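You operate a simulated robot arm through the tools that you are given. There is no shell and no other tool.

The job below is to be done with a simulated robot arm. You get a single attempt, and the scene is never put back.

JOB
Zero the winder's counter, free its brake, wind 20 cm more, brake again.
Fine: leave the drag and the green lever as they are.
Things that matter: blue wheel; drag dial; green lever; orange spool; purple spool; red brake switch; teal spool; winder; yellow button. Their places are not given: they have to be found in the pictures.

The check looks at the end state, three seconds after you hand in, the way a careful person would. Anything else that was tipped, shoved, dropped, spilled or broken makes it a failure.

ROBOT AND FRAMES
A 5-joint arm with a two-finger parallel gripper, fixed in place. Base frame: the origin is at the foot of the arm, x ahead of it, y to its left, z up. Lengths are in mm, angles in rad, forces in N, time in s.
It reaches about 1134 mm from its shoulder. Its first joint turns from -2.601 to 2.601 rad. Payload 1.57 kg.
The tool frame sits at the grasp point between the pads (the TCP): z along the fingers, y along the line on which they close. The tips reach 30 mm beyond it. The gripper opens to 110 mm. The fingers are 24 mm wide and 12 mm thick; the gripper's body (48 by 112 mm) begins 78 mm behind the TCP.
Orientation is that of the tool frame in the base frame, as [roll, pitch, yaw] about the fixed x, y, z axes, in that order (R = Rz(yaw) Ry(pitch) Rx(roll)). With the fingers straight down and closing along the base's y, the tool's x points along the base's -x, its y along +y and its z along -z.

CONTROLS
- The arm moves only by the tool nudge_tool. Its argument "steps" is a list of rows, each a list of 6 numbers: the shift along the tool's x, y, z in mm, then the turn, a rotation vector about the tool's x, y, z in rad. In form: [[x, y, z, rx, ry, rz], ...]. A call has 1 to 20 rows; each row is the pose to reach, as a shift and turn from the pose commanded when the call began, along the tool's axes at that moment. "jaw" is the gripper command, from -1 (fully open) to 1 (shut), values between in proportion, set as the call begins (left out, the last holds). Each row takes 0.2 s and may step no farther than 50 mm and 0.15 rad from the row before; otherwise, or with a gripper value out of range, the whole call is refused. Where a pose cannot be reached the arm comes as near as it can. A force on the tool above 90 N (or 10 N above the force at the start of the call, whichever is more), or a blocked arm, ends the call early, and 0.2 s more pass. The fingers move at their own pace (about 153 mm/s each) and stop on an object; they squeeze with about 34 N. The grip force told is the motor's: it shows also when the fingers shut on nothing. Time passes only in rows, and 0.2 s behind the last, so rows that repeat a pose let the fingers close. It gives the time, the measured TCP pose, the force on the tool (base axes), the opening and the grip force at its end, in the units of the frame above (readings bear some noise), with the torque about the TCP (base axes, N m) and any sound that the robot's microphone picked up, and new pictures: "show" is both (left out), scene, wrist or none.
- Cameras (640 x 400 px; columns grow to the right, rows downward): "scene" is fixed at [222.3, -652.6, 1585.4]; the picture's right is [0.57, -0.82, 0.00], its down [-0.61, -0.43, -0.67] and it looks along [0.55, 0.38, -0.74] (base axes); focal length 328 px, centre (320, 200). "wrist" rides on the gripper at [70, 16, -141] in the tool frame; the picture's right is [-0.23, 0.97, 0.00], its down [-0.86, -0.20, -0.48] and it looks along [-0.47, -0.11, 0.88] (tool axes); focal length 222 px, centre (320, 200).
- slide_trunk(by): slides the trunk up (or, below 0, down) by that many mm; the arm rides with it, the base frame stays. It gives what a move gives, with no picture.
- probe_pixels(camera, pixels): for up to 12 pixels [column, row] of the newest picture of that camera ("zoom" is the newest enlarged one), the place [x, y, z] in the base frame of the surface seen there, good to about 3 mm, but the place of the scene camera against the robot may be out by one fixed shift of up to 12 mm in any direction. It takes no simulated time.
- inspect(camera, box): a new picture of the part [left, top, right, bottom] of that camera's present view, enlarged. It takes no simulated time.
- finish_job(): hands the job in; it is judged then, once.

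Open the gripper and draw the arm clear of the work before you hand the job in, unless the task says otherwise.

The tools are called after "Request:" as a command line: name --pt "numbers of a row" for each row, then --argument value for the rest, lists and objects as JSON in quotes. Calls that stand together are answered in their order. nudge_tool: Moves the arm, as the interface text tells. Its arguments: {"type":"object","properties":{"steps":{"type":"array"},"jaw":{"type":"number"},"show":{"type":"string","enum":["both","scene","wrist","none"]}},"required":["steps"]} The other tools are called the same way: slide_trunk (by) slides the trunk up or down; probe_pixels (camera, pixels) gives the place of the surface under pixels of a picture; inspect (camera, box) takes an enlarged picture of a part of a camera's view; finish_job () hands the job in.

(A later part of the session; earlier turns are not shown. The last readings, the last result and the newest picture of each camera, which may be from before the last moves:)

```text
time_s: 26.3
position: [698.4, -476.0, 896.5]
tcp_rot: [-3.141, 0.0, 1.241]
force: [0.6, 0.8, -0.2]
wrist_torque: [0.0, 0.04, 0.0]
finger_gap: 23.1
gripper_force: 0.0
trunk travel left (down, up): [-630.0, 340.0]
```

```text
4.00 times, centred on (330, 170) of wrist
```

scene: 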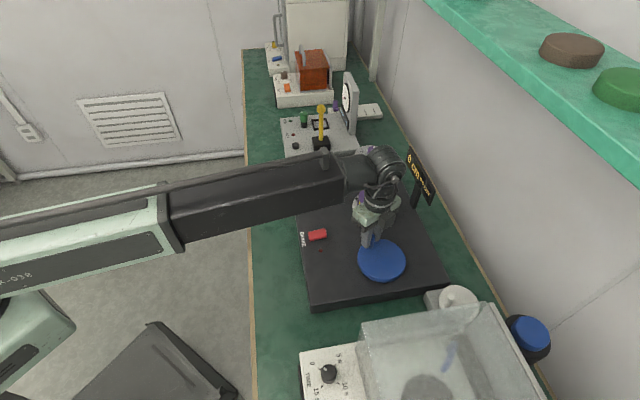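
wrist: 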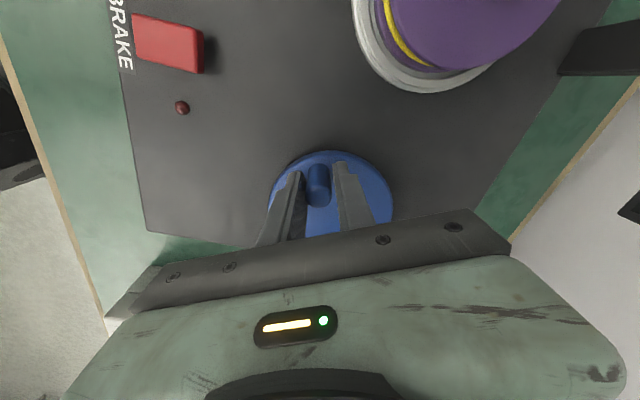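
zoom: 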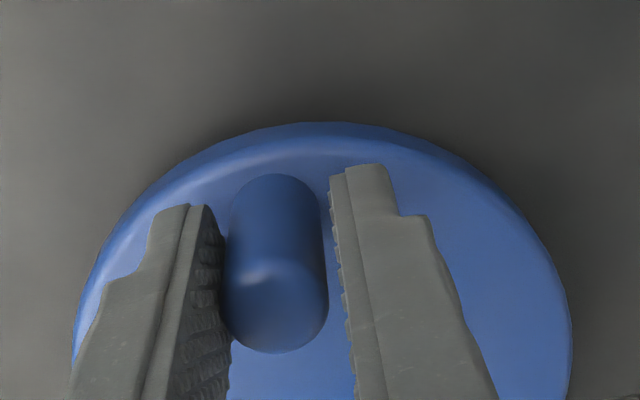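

The wheel turned freely with the push (no force), counter still 0. I continue another 0.4 rad clockwise and read again.

Request:
nudge_tool --pt "-0.2 4.3 0 0 0 0.1" --pt "-0.9 8.5 0 0 0 0.2" --pt "-1.9 12.7 0 0 0 0.3" --pt "-3.4 16.7 0 0 0 0.4" --pt "-3.4 16.7 0 0 0 0.4"

Request:
inspect --camera "scene" --box '[350, 130, 450, 220]'

```text
time_s: 27.5
position: [713.2, -483.7, 896.1]
tcp_rot: [3.14, 0.0, 0.839]
force: [0.3, -0.3, -0.4]
wrist_torque: [-0.01, -0.01, 0.01]
finger_gap: 23.3
gripper_force: 0.0
trunk travel left (down, up): [-630.0, 340.0]
```

scene: 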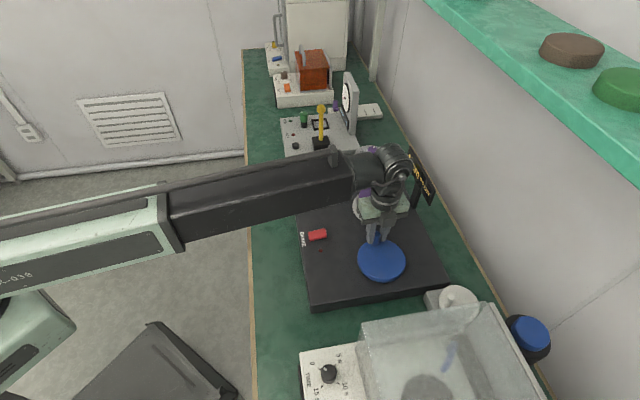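
wrist: 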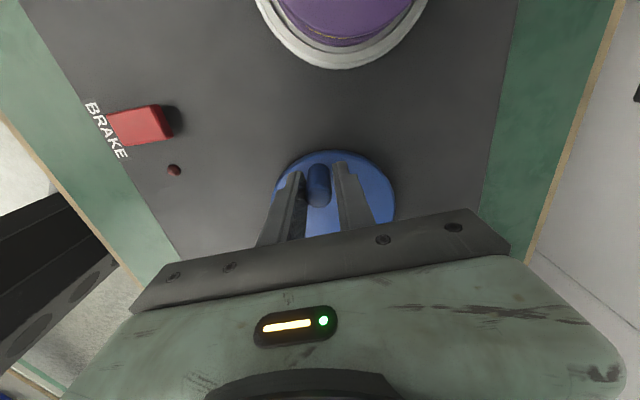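

```text
4.44 times, centred on (400, 175) of scene
```

zoom: 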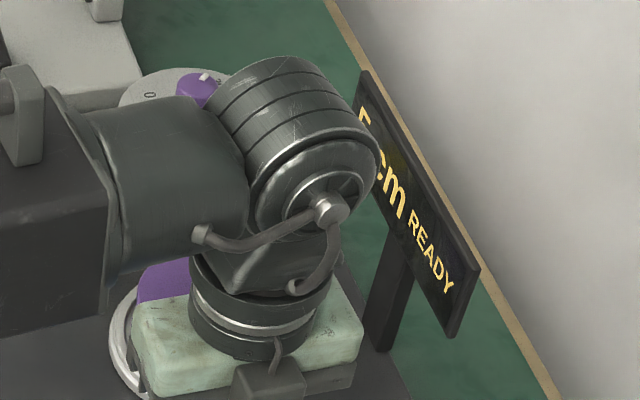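

The display digit is partly hidden at scene (431,152) but looks like a "5". I zoom in on it.

Request:
inspect --camera "scene" --box '[424, 146, 448, 164]'

Request:
inspect --camera "scene" --box '[395, 140, 440, 175]'

Request:
inspect --camera "wrist" --box '[260, 120, 400, 220]'

```text
16.00 times, centred on (436, 155) of scene
```

zoom: 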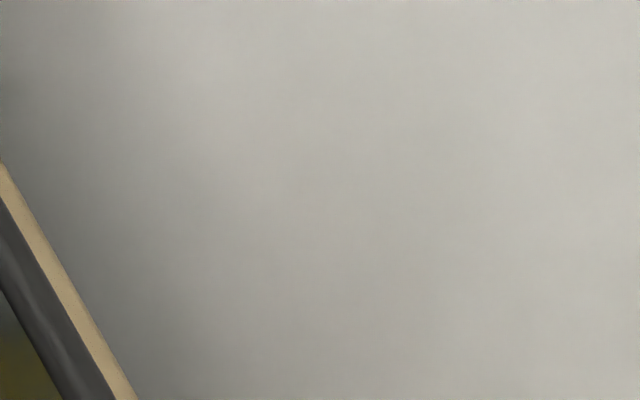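

```text
11.43 times, centred on (418, 158) of scene
```

zoom: 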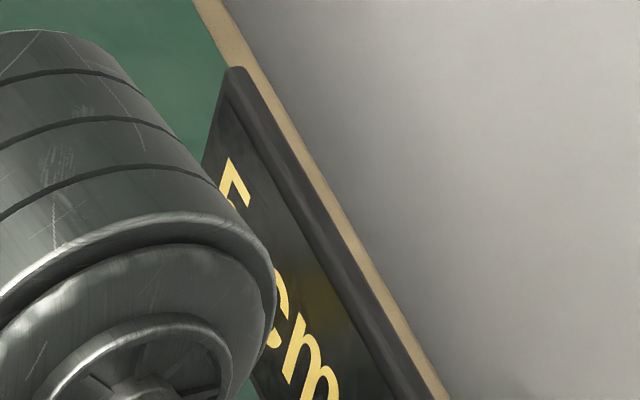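

```text
4.00 times, centred on (330, 170) of wrist
```

zoom: 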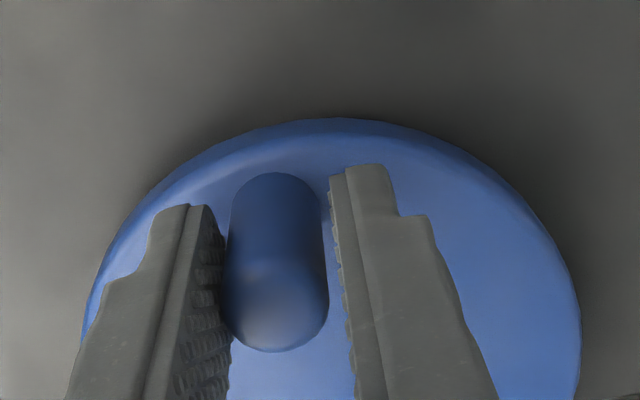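

It reads "5": clockwise winds, and the counter steps in 5 cm. With the spool drum ≈46 mm radius, about 4.6 cm per radian is plausible and ≈0.6 rad has been turned so far. I wind on to ≈1.2 rad.

Request:
nudge_tool --pt "-0.7 3.4 0 0 0 0.123" --pt "-1.8 9.4 0 0 0 0.263" --pt "-3.8 15.1 0 0 0 0.403" --pt "-6.2 19.9 0 0 0 0.525" --pt "-9.0 24.2 0 0 0 0.6435" --pt "-9.0 24.2 0 0 0 0.6435"

Request:
inspect --camera "scene" --box '[395, 140, 445, 205]'

Request:
inspect --camera "wrist" --box '[260, 120, 400, 220]'

```text
time_s: 28.9
position: [724.1, -507.0, 896.0]
tcp_rot: [-3.142, -0.001, 0.195]
force: [0.4, 0.3, -0.4]
wrist_torque: [0.01, -0.02, 0.03]
finger_gap: 23.0
gripper_force: 0.0
trunk travel left (down, up): [-630.0, 340.0]
```

scene: 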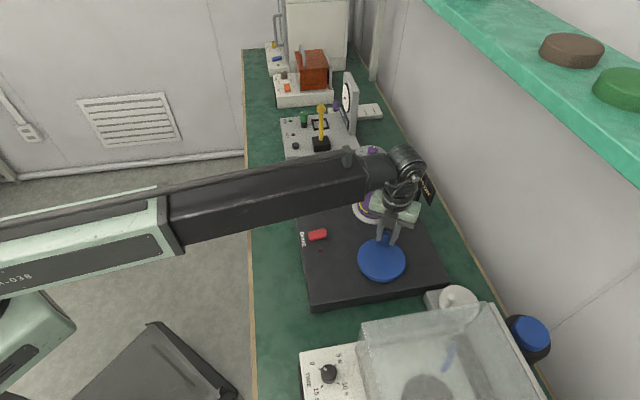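
wrist: 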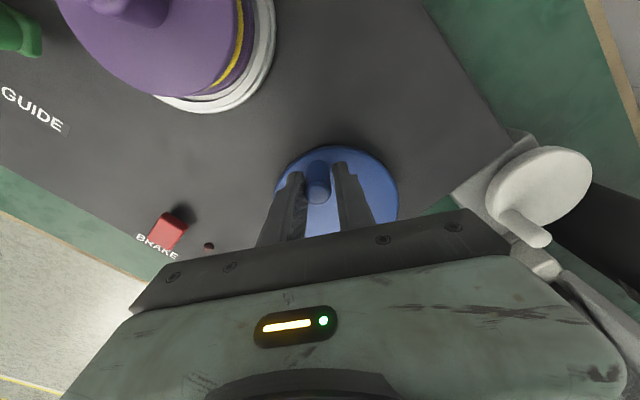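

```text
6.15 times, centred on (420, 172) of scene
```

zoom: 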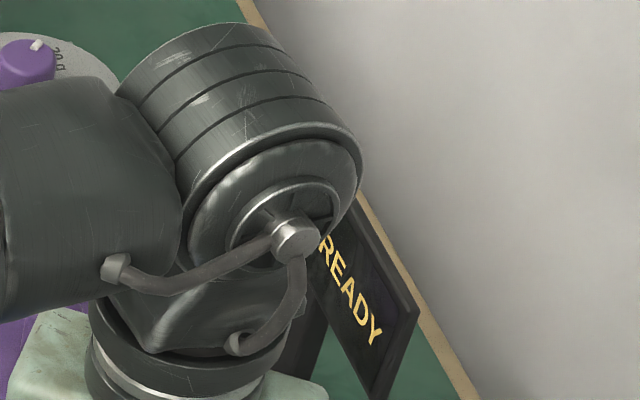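

```text
4.00 times, centred on (330, 170) of wrist
```

zoom: 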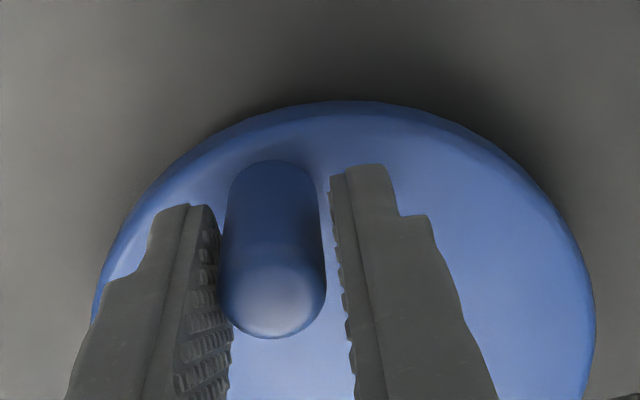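

Wheel turned to ≈1.2 rad with the peg still riding on the left finger; the digits are now hidden behind the wrist. I check the wrist height in the scene and the peg position before deciding how to read the counter.

Request:
probe_pixels --camera "scene" --pixels '[[405, 150], [412, 165], [385, 160], [350, 155], [395, 152], [425, 178]]'

Request:
probe_pixels --camera "wrist" --pixels '[[318, 194], [318, 198], [314, 194], [322, 194], [318, 190], [336, 147], [392, 185], [285, 170]]'

```text
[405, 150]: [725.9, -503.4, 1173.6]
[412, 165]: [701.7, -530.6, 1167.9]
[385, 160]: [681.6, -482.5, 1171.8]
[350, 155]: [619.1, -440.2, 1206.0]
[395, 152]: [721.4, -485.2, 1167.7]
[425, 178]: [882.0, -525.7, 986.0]
```

```text
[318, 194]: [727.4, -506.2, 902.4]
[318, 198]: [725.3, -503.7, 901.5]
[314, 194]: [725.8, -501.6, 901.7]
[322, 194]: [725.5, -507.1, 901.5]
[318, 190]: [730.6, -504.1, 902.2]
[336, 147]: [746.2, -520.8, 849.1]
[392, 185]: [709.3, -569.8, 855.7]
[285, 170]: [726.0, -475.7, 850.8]
```

The peg is at about (727,-504.5); a centre of (684.5,-515) with radius 43.7 fits both peg positions, so ≈1.25 rad has been turned. I lift off the peg to step aside and read the counter.

Request:
slide_trunk --by 55

Request:
nudge_tool --pt "-15 -22 0 0 0 0" --pt "-40 -44 0 0 0 0" --pt "-60 -60 0 0 0 0" --pt "-60 -60 0 0 0 0" --jaw 0.27

Request:
inspect --camera "scene" --box '[390, 140, 450, 215]'

Request:
inspect --camera "scene" --box '[345, 180, 425, 290]'

```text
time_s: 29.9
position: [724.3, -505.6, 951.7]
tcp_rot: [3.14, 0.001, 0.199]
force: [0.0, 0.3, 1.0]
wrist_torque: [-0.02, 0.0, -0.01]
finger_gap: 23.1
gripper_force: 0.0
trunk travel left (down, up): [-685.0, 285.0]
```

```text
time_s: 30.9
position: [652.8, -460.6, 951.0]
tcp_rot: [-3.142, -0.002, 0.197]
force: [-0.8, -0.4, -0.6]
wrist_torque: [-0.03, -0.03, -0.03]
finger_gap: 40.3
gripper_force: 0.1
trunk travel left (down, up): [-685.0, 285.0]
```

scene: 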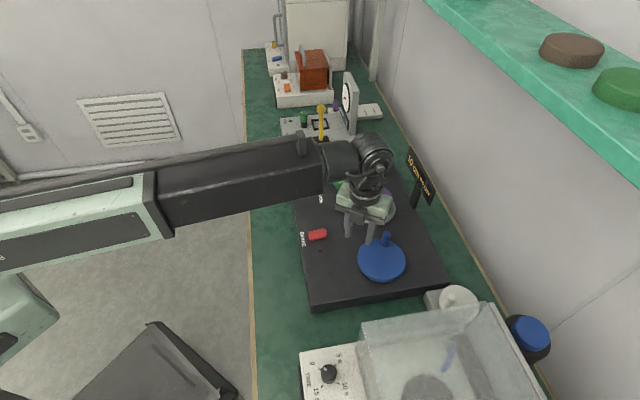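
wrist: 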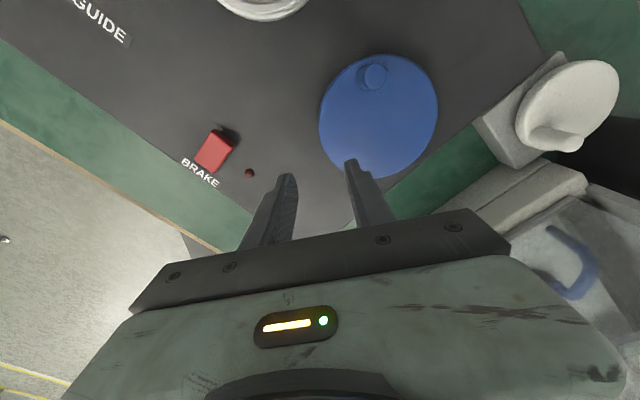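

```text
5.33 times, centred on (420, 178) of scene
```

zoom: 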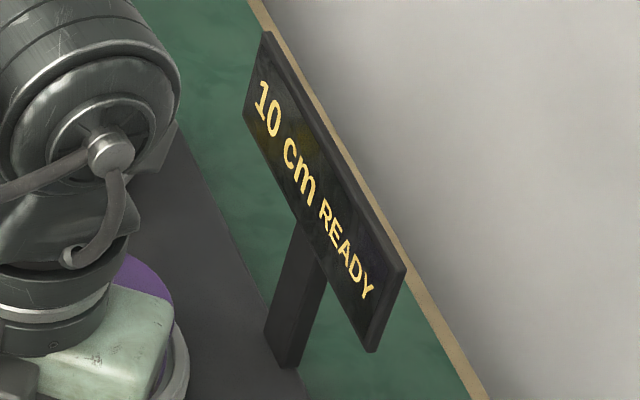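

```text
3.64 times, centred on (385, 235) of scene
```

zoom: 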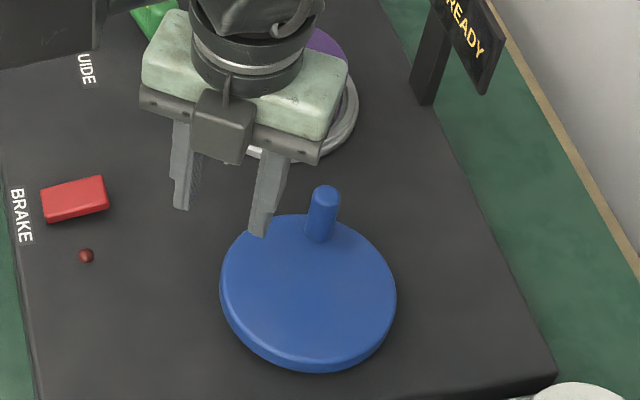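

The counter reads "10 cm READY" at ≈1.25 rad, so it counts faster than I guessed (between 6 and 10 cm/rad). I use this clear view to probe the peg (374,77) and wheel rim for a better centre.

Request:
probe_pixels --camera "wrist" --pixels '[[375, 72], [375, 77], [375, 82], [370, 76], [380, 76], [323, 110], [434, 110], [378, 58], [385, 173], [346, 72], [425, 155], [335, 150]]'

Request:
inspect --camera "wrist" --box '[310, 40, 450, 190]'

```text
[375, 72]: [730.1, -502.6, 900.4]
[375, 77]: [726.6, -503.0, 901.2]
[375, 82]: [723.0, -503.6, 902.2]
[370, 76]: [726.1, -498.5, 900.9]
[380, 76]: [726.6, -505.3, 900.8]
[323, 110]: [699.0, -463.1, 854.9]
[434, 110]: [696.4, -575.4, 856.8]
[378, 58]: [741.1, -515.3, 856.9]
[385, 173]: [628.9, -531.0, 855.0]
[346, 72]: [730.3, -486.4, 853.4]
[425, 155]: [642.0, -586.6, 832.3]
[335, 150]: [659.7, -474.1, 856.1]
```

```text
2.67 times, centred on (380, 115) of wrist
```

zoom: 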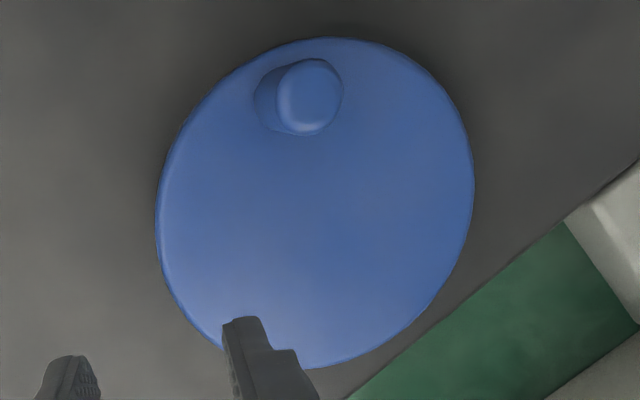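

Peg centre is now ≈(726.5,-502.8) with wheel centre ≈(684.7,-516), radius 44.3. I go back over the peg with the 40 mm opening.

Request:
nudge_tool --pt "22 19 0 0 0 0" --pt "44 38 0 0 0 0" --pt "64 56 0 0 0 0" --pt "64 56 0 0 0 0" --jaw 0.27 --show "wrist"

Request:
inspect --camera "wrist" --box '[260, 120, 400, 220]'

```text
time_s: 31.9
position: [729.2, -501.5, 951.0]
tcp_rot: [-3.141, 0.001, 0.196]
force: [-0.2, -0.9, 0.3]
wrist_torque: [0.04, 0.04, -0.02]
finger_gap: 39.9
gripper_force: 0.0
trunk travel left (down, up): [-685.0, 285.0]
```

wrist: 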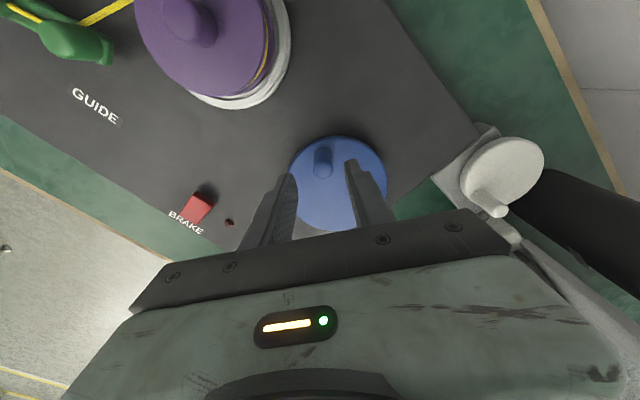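

```text
4.00 times, centred on (330, 170) of wrist
```

zoom: 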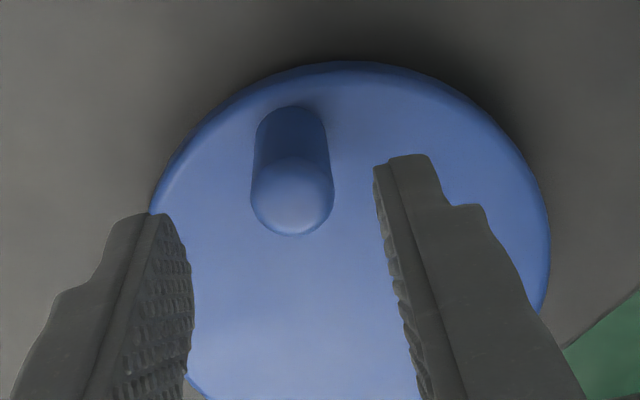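

The peg top sits at (323,169), centred between the fingers within 3 mm. I lower 55 mm over it.

Request:
slide_trunk --by -55

```text
time_s: 32.8
position: [728.2, -501.4, 897.2]
tcp_rot: [3.142, -0.001, 0.197]
force: [1.0, -0.4, 0.0]
wrist_torque: [-0.01, 0.01, 0.0]
finger_gap: 40.3
gripper_force: 0.0
trunk travel left (down, up): [-630.0, 340.0]
```

Lowered with no contact. I narrow the jaws to 23 mm and shift 2 mm to centre the peg.

Request:
nudge_tool --pt "0 1.5 0 0 0 0" --pt "0 1.5 0 0 0 0" --jaw 0.58 --show "wrist"

Request:
inspect --camera "wrist" --box '[260, 120, 400, 220]'

```text
time_s: 33.4
position: [728.5, -503.3, 896.1]
tcp_rot: [3.141, -0.001, 0.198]
force: [-0.2, -0.1, -0.7]
wrist_torque: [0.0, 0.01, -0.01]
finger_gap: 22.9
gripper_force: 0.1
trunk travel left (down, up): [-630.0, 340.0]
```

wrist: 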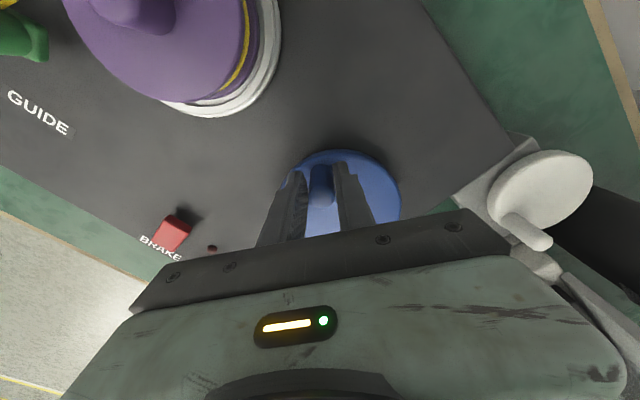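

```text
4.00 times, centred on (330, 170) of wrist
```

zoom: 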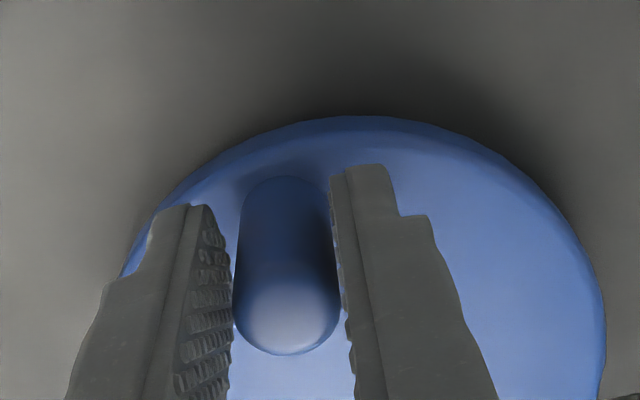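

The peg is centred in the slot. I wind on by about 0.4 rad (tool going to ≈-13° around the wheel centre), which should bring the total to ≈1.65 rad.

Request:
nudge_tool --pt "-0.6 6.0 0 0 0 0.058" --pt "-1.3 11.4 0 0 0 0.18" --pt "-2.5 16.7 0 0 0 0.303" --pt "-4.6 22.1 0 0 0 0.434" --pt "-4.6 22.1 0 0 0 0.434"

Request:
inspect --camera "scene" --box '[395, 140, 445, 205]'

Request:
inspect --camera "wrist" --box '[260, 120, 400, 220]'

```text
time_s: 34.6
position: [728.0, -526.1, 897.3]
tcp_rot: [3.141, 0.001, -0.237]
force: [0.1, 0.1, -0.9]
wrist_torque: [0.0, 0.0, 0.01]
finger_gap: 23.1
gripper_force: 0.1
trunk travel left (down, up): [-630.0, 340.0]
```

scene: 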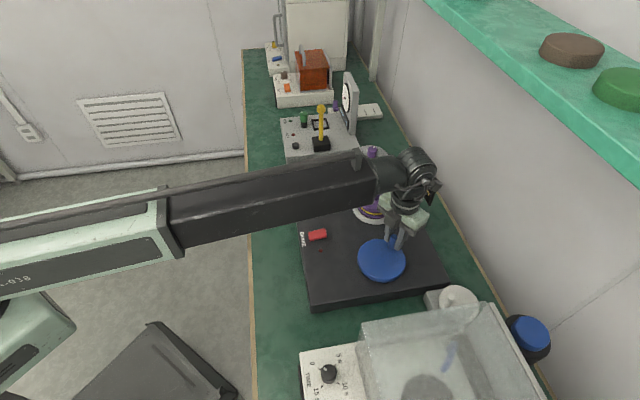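
wrist: 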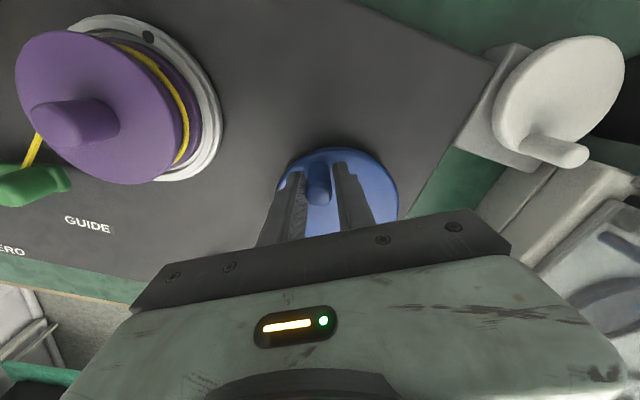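

```text
6.15 times, centred on (420, 172) of scene
```

zoom: 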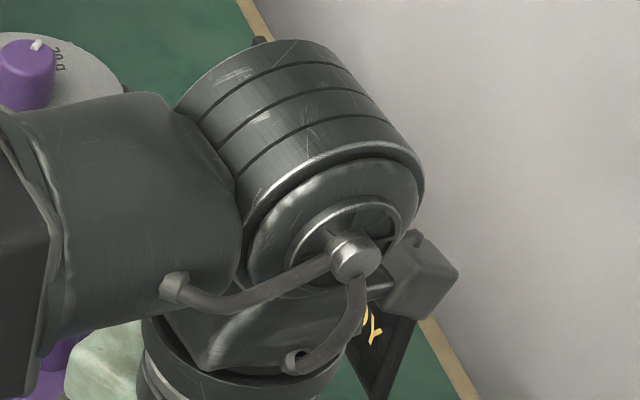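

```text
4.00 times, centred on (330, 170) of wrist
```

zoom: 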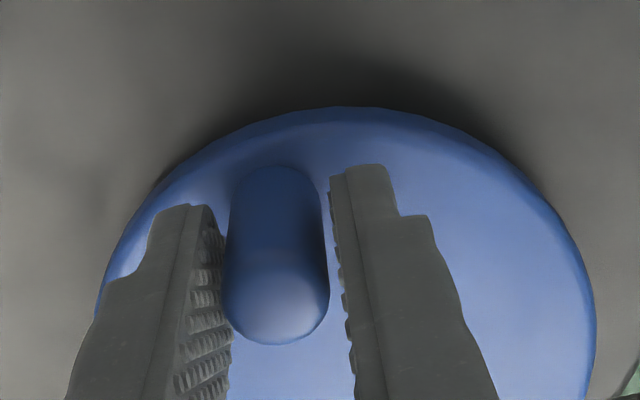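

The wrist view shows the black mark on the spool's silver ring at (148,37); it should show how far the spool has turned since the start (scene (355,204) then). I probe the mark, spool knob and ring.

Request:
probe_pixels --camera "wrist" --pixels '[[148, 37], [100, 117], [80, 110], [75, 23], [215, 120], [170, 178], [188, 160], [318, 193], [318, 199], [185, 90], [125, 22], [205, 160]]'

Request:
probe_pixels --camera "scene" --pixels '[[355, 204], [375, 195], [358, 212], [368, 219]]'

Request:
inspect --camera "wrist" --box '[0, 0, 240, 220]'

```text
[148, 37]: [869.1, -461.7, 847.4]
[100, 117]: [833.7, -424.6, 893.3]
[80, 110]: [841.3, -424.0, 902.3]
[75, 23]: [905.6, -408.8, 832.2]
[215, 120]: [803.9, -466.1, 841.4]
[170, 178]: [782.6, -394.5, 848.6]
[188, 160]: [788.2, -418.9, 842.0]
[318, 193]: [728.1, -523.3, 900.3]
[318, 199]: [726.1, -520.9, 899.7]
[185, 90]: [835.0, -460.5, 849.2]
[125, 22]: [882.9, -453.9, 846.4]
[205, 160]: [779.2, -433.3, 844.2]
```

```text
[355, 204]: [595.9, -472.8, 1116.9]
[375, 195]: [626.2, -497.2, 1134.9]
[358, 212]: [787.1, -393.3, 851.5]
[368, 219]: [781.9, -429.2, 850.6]
```

```text
1.82 times, centred on (120, 110) of wrist
```

zoom: 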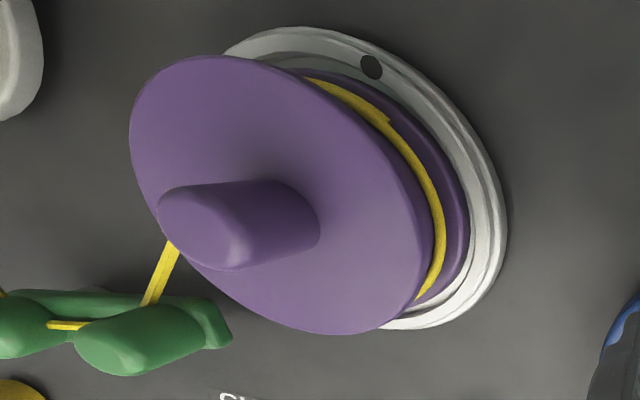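

The mark moved clockwise from about 108° to -55° around the spool centre (836.5,-415), i.e. ≈2.84 rad of spool for ≈1.65 rad of wheel. Measuring the radius at which the thread lies gives the length wound, so I probe the thread points.

Request:
probe_pixels --camera "wrist" --pixels '[[152, 63], [172, 88], [185, 120], [186, 128], [180, 155], [160, 75], [178, 100], [183, 110], [192, 125], [32, 150], [28, 158], [199, 130]]'

Request:
inspect --camera "wrist" --box '[130, 30, 230, 190]'

```text
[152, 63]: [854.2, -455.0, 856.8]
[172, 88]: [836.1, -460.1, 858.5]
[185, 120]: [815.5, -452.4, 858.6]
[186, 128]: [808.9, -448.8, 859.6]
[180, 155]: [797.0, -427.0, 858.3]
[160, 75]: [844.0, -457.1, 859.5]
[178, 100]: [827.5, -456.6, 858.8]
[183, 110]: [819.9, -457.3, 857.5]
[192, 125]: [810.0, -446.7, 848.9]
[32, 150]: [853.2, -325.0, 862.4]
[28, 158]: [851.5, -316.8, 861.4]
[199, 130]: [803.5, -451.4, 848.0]
```

```text
2.50 times, centred on (180, 110) of wrist
```

zoom: 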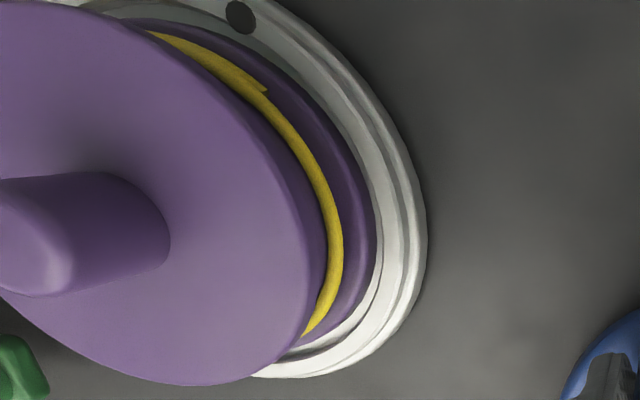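

The thread lies at ≈43 mm radius, so ≈12 cm has been wound and 20 cm should need ≈4.7 rad of spool, ≈2.75 rad of wheel. I wind on another ≈0.55 rad (tool to ≈-45°) and look at the display.

Request:
nudge_tool --pt "1.8 5.6 0 0 0 0.1295" --pt "0.5 11.9 0 0 0 0.269" --pt "-1.6 18.0 0 0 0 0.409" --pt "-4.6 23.6 0 0 0 0.548" --pt "-4.6 23.6 0 0 0 0.548"

Request:
inspect --camera "scene" --box '[395, 140, 445, 205]'

Request:
inspect --camera "wrist" --box '[260, 120, 400, 220]'

```text
time_s: 35.8
position: [718.9, -548.0, 896.9]
tcp_rot: [-3.138, 0.0, -0.56]
force: [-0.2, -0.2, 0.4]
wrist_torque: [0.02, -0.02, -0.03]
finger_gap: 23.1
gripper_force: 0.1
out of reach, approached as far as the arm can: row 3, 4, 5
trunk travel left (down, up): [-630.0, 340.0]
```

scene: 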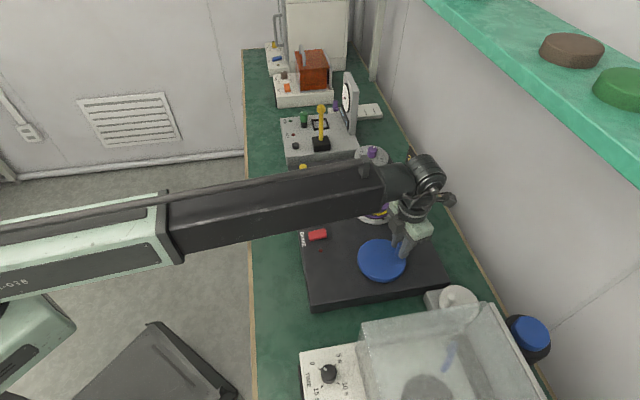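
wrist: 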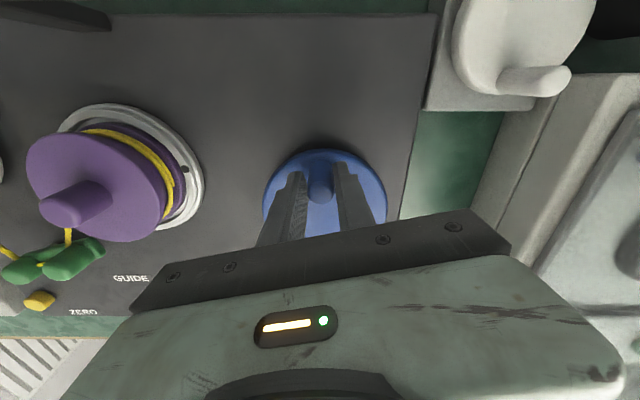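

```text
6.15 times, centred on (420, 172) of scene
```

zoom: 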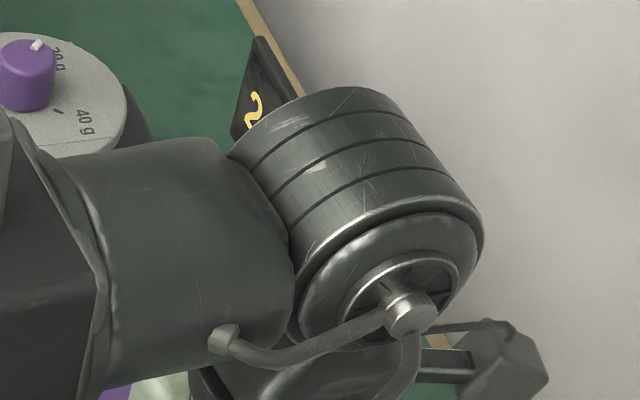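

```text
4.00 times, centred on (330, 170) of wrist
```

zoom: 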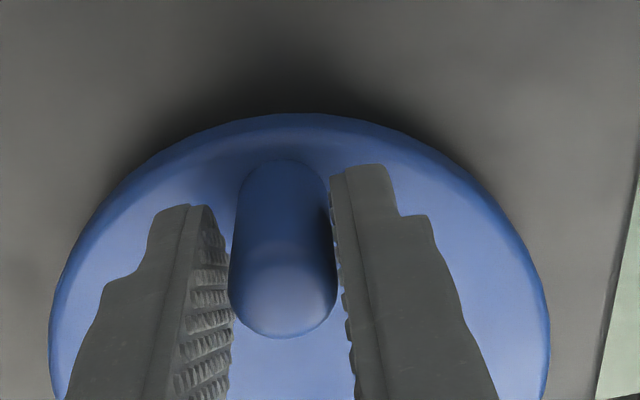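

The display's first digit is now "2" at scene (414,157), so it already reads 20 (or 25). The ring mark is at wrist (185,168); I probe it and the spool to estimate the exact length.

Request:
probe_pixels --camera "wrist" --pixels '[[185, 168], [184, 170], [203, 180], [190, 215], [160, 228], [130, 105], [175, 125], [321, 192], [65, 200], [95, 190]]'

Request:
inspect --camera "wrist" --box '[0, 80, 240, 260]'

Request:
inspect --camera "scene" --box '[400, 140, 430, 170]'

```text
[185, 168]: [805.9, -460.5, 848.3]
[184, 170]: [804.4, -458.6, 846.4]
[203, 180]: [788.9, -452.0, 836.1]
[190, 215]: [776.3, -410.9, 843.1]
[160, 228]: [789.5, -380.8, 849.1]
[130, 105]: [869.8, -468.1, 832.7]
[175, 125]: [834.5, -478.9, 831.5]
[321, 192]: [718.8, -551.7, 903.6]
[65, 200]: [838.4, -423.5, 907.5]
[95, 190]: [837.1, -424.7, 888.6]
```

```text
2.22 times, centred on (120, 170) of wrist
```

zoom: 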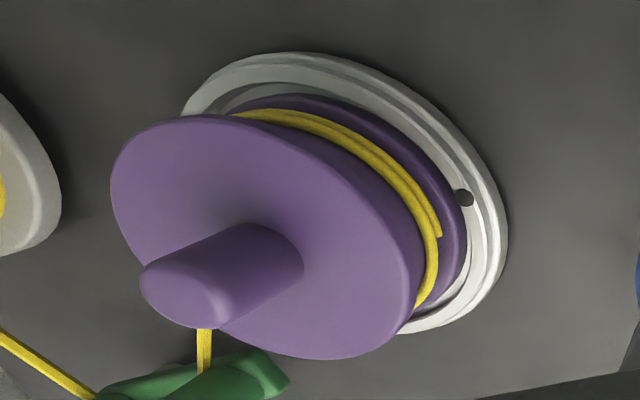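

```text
13.33 times, centred on (415, 155) of scene
```

zoom: 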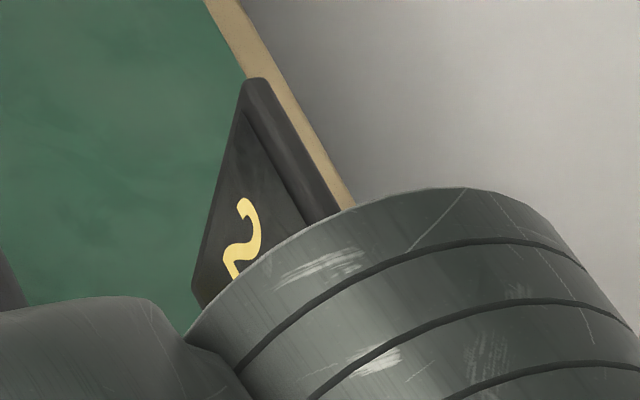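

The mark is now near -125° about the spool centre: ≈4.06 rad of spool, which at ≈43 mm thread radius is ≈17.5 cm — just inside the displayed "20" (5 cm steps). I refine the thread radius with a few more probes before winding the last ≈2.5 cm.

Request:
probe_pixels --camera "wrist" --pixels '[[172, 188], [171, 196], [166, 172], [155, 157], [143, 148], [128, 139], [112, 134], [173, 183], [163, 166], [181, 176], [93, 236], [92, 230]]'

Request:
inspect --camera "wrist" --box '[100, 110, 210, 230]'

```text
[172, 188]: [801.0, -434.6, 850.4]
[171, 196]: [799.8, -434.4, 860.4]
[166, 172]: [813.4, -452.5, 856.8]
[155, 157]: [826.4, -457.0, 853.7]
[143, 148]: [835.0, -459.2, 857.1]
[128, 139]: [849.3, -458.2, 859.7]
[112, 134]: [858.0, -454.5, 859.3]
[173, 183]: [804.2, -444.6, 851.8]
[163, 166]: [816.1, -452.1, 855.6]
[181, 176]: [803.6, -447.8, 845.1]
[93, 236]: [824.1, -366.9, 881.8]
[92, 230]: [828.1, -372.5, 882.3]
```

```text
3.33 times, centred on (155, 170) of wrist
```

zoom: 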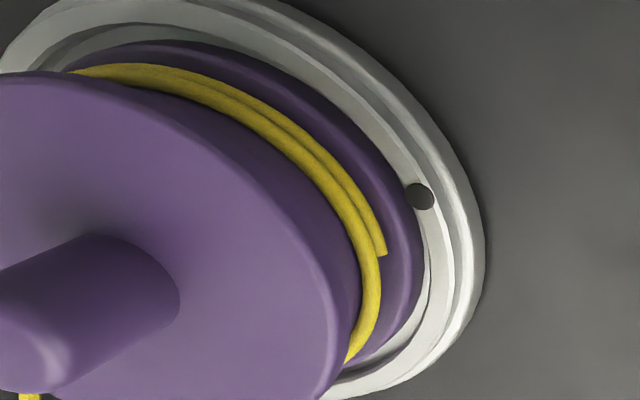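

The thread radius comes out at ≈43–44 mm, so ≈0.54 rad more of spool (mark to ≈-155°) is wanted. The roll joint has hit its limit, so I keep the orientation and push along the arc, first about two thirds of the way.

Request:
nudge_tool --pt "-1.0 3.5 0 0 0 0" --pt "-2.1 7.0 0 0 0 0" --pt "-3.2 10.5 0 0 0 0" --pt "-3.2 10.5 0 0 0 0"

Request:
inspect --camera "wrist" --box '[260, 120, 400, 220]'

Request:
inspect --camera "scene" --box '[395, 140, 445, 205]'

Request:
inspect --camera "wrist" --box '[60, 80, 220, 240]'

```text
time_s: 36.8
position: [709.3, -555.6, 896.6]
tcp_rot: [-3.136, 0.0, -0.558]
force: [0.9, -0.9, -0.5]
wrist_torque: [-0.02, 0.04, -0.01]
finger_gap: 23.2
gripper_force: 0.1
trunk travel left (down, up): [-630.0, 340.0]
```

scene: 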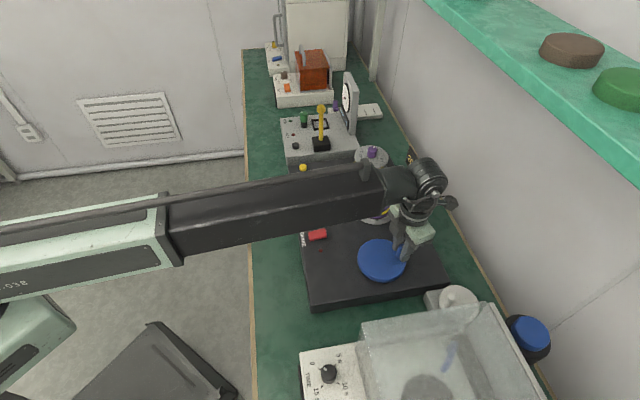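
wrist: 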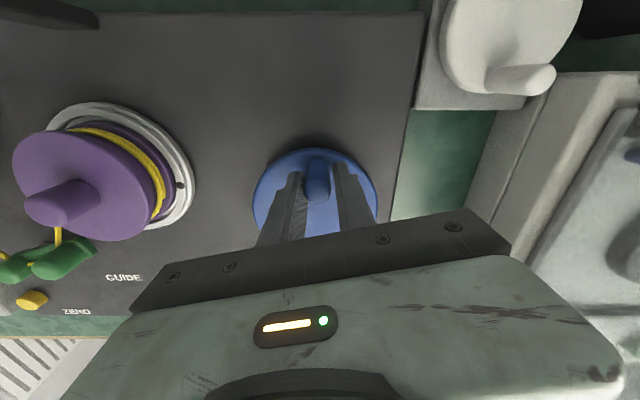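

```text
4.00 times, centred on (330, 170) of wrist
```

zoom: 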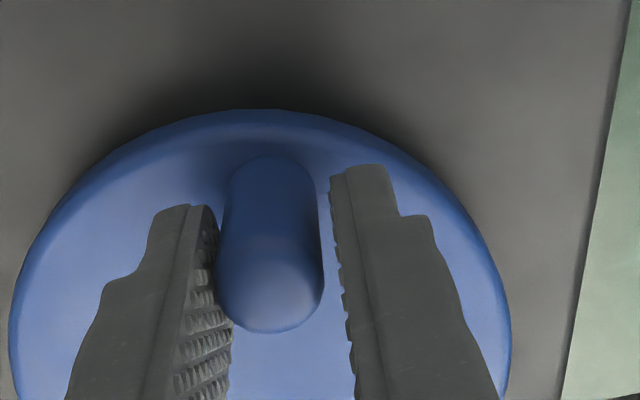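

```text
6.15 times, centred on (420, 172) of scene
```

zoom: 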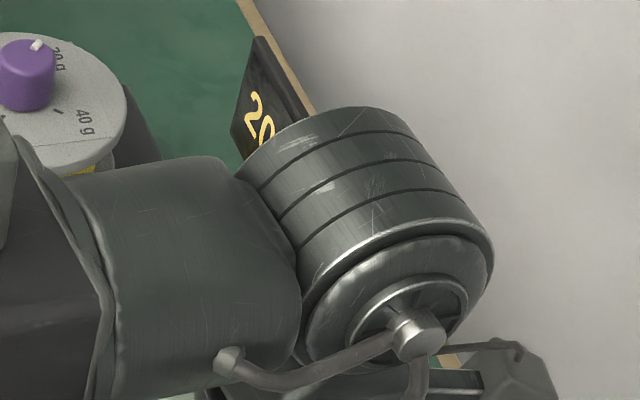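

```text
2.50 times, centred on (140, 160) of wrist
```

zoom: 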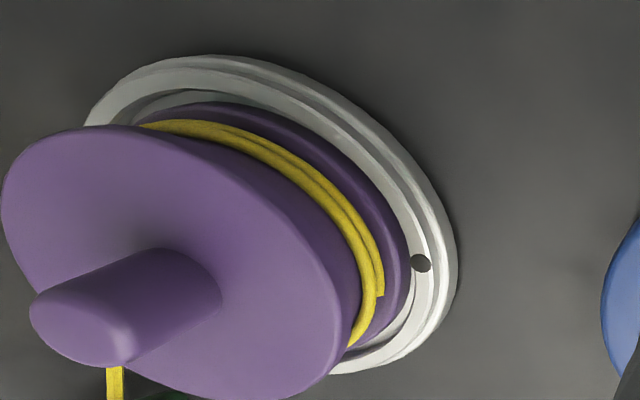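

The display reads "20". The mark is at wrist (180,185); I probe it and the peg.

Request:
probe_pixels --camera "wrist" --pixels '[[180, 185], [180, 186], [179, 185], [181, 185], [317, 190], [317, 195], [164, 198], [165, 200], [194, 185], [70, 105]]'

```text
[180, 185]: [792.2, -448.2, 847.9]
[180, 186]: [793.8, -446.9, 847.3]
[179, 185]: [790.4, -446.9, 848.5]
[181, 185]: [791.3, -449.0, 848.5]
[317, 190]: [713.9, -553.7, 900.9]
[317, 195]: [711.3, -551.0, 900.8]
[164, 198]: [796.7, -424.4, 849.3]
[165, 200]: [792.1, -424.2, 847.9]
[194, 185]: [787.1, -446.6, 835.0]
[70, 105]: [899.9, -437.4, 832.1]
```

Spool has turned ≈4.39 rad, ≈19 cm. About 1 cm remains — ≈5.7 mm more along the arc with the peg on the left finger.

Request:
nudge_tool --pt "-1.2 2.6 0 0 0 0" --pt "-2.4 5.2 0 0 0 0" --pt "-2.4 5.2 0 0 0 0"

Request:
inspect --camera "scene" --box '[395, 140, 445, 205]'

Request:
inspect --camera "wrist" --box '[60, 80, 220, 240]'

Request:
inspect --camera "wrist" --box '[260, 120, 400, 220]'

```text
time_s: 37.6
position: [704.4, -558.9, 897.5]
tcp_rot: [-3.137, -0.001, -0.558]
force: [-0.4, 0.2, 0.2]
wrist_torque: [0.05, -0.03, -0.01]
finger_gap: 23.3
gripper_force: 0.3
trunk travel left (down, up): [-630.0, 340.0]
```

scene: 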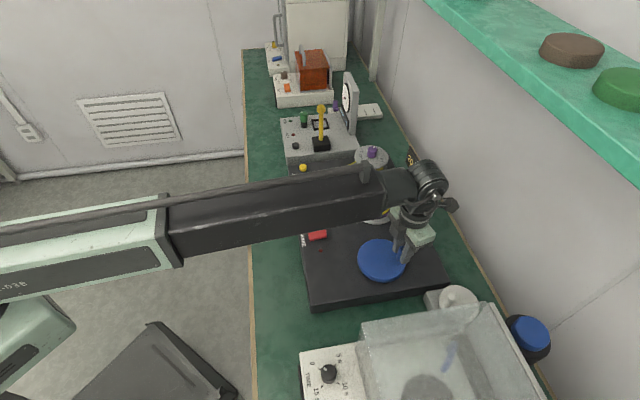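
wrist: 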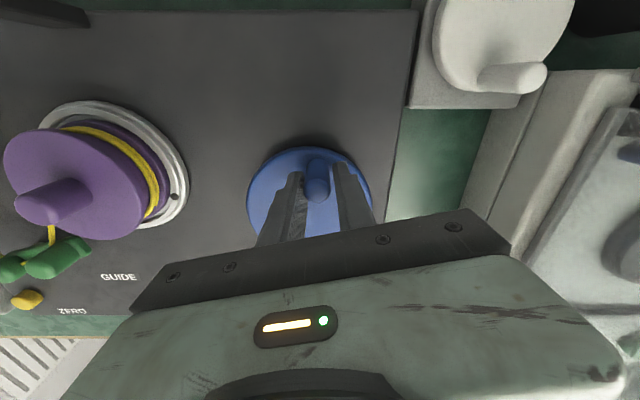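

```text
6.15 times, centred on (420, 172) of scene
```

zoom: 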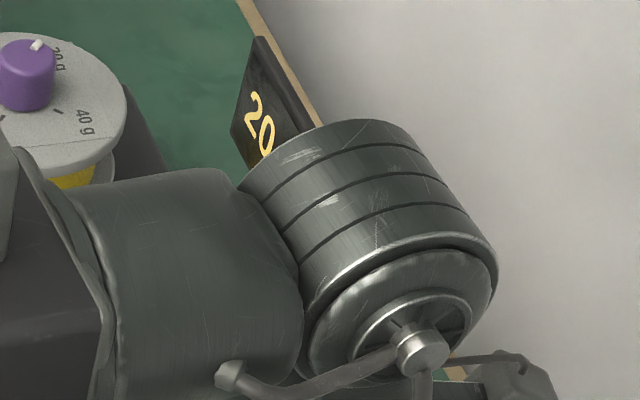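

```text
2.50 times, centred on (140, 160) of wrist
```

zoom: 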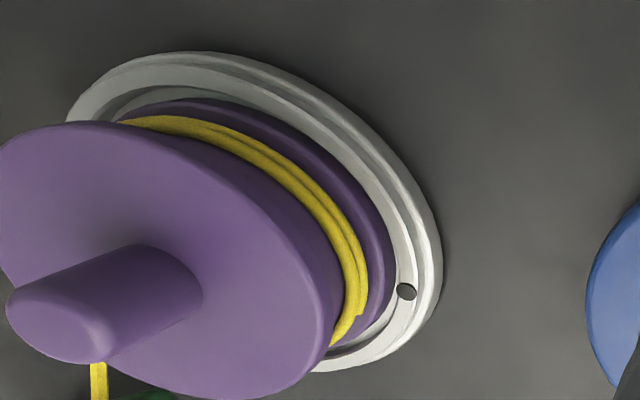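

```text
4.00 times, centred on (330, 170) of wrist
```

zoom: 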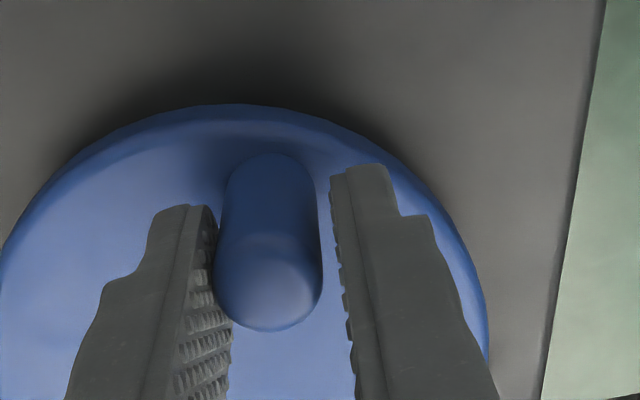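

Display still "20"; the mark is now at wrist (174,197). I probe it to confirm the amount.

Request:
probe_pixels --camera "wrist" --pixels '[[174, 197], [174, 196], [173, 197], [175, 197], [174, 198], [188, 185], [170, 225], [55, 103], [110, 105]]'

Request:
inspect --camera "scene" --box '[400, 140, 430, 170]'

```text
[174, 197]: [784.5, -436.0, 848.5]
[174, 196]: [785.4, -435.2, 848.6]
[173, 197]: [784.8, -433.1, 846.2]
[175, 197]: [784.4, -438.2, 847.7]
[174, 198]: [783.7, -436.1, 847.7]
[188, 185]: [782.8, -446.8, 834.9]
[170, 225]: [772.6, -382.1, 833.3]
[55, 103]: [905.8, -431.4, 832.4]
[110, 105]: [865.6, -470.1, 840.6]
```

```text
13.33 times, centred on (415, 155) of scene
```

zoom: 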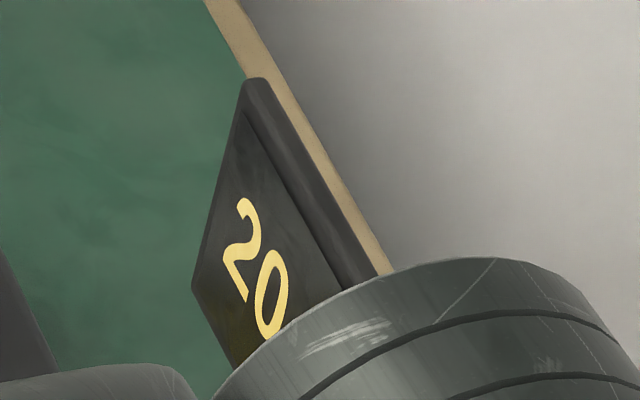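

Mark at ≈-158°: ≈4.64 rad of spool, ≈20 cm, display "20". I ease the finger off the peg by 2 mm, then lift clear.

Request:
nudge_tool --pt "0 -2.2 0 0 0 0" --pt "0 -2.2 0 0 0 0" --jaw 0.4 --show "wrist"

Request:
inspect --camera "wrist" --box '[260, 120, 400, 220]'

```text
time_s: 38.2
position: [707.0, -556.2, 896.0]
tcp_rot: [-3.137, 0.001, -0.559]
force: [0.1, 0.8, 0.7]
wrist_torque: [-0.01, 0.02, 0.06]
finger_gap: 33.1
gripper_force: 0.0
trunk travel left (down, up): [-630.0, 340.0]
```

wrist: 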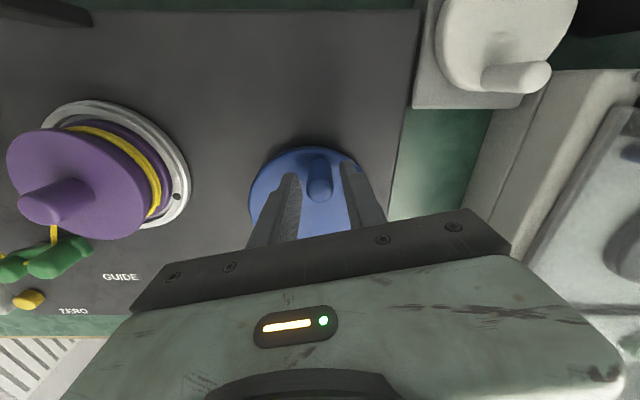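

```text
4.00 times, centred on (330, 170) of wrist
```

zoom: 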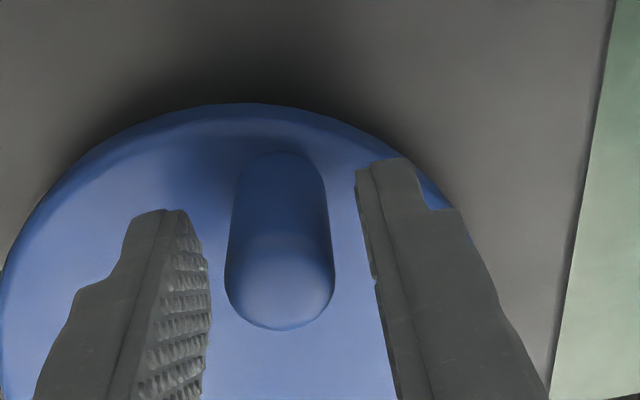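

The peg stands free between the fingers. I lift the trunk 70 mm.

Request:
slide_trunk --by 70

```text
time_s: 39.3
position: [706.1, -557.3, 967.5]
tcp_rot: [-3.138, 0.001, -0.558]
force: [-1.0, 0.8, 0.0]
wrist_torque: [0.02, 0.0, 0.01]
finger_gap: 33.0
gripper_force: 0.1
trunk travel left (down, up): [-700.0, 270.0]
```

Now I travel to above the rocker's inner end (about (669,-350)), closing the fingers and lining the tool up with the plate axes again.

Request:
nudge_tool --pt "-15.7 -17.3 0 0 0 -0.146" --pt "-31.4 -34.6 0 0 0 -0.292" --pt "-47.0 -52.0 0 0 0 -0.438" --pt "-62.7 -69.3 0 0 0 -0.584" --pt "-78.4 -86.6 0 0 0 -0.73" --pt "-94.0 -103.9 0 0 0 -0.876" --pt "-109.7 -121.3 0 0 0 -1.022" --pt "-125.3 -138.6 0 0 0 -1.168" --pt "-141.0 -155.9 0 0 0 -1.314" --pt "-141.0 -155.9 0 0 0 -1.314" --jaw 1

Request:
inspect --camera "scene" --box '[390, 140, 450, 215]'

Request:
inspect --camera "wrist" --box '[260, 120, 400, 220]'

```text
time_s: 41.5
position: [668.9, -348.8, 967.6]
tcp_rot: [3.14, -0.006, 0.757]
force: [-0.1, -1.0, -0.1]
wrist_torque: [-0.01, -0.01, -0.02]
finger_gap: 0.0
gripper_force: 21.3
trunk travel left (down, up): [-700.0, 270.0]
```

scene: 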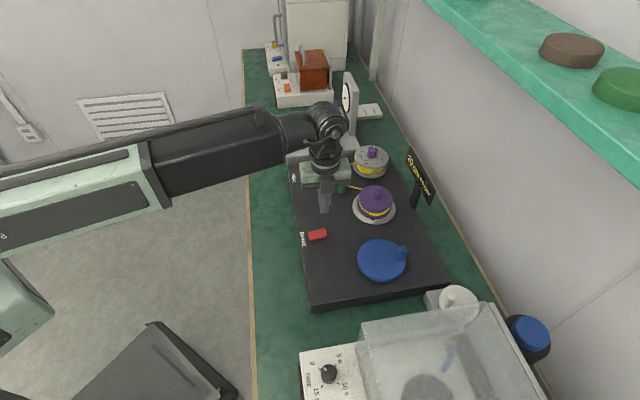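
wrist: 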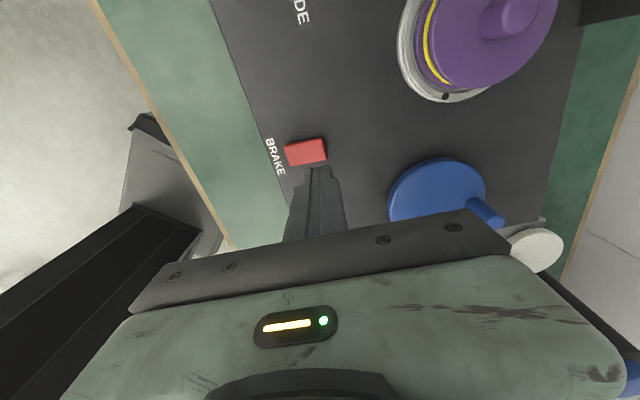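

```text
5.33 times, centred on (420, 178) of scene
```

zoom: 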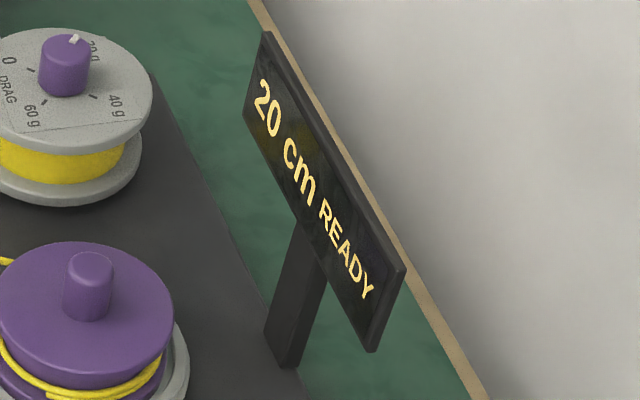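

```text
4.00 times, centred on (330, 170) of wrist
```

zoom: 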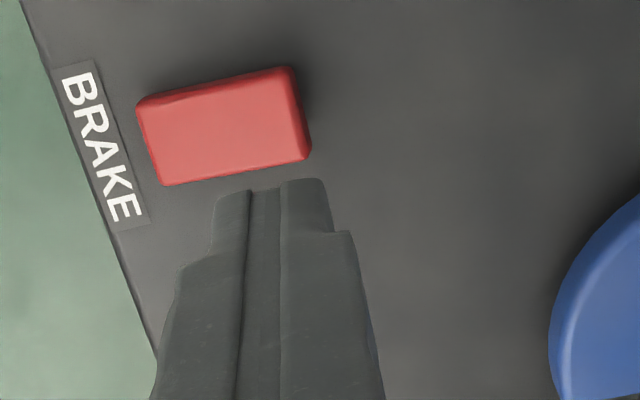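

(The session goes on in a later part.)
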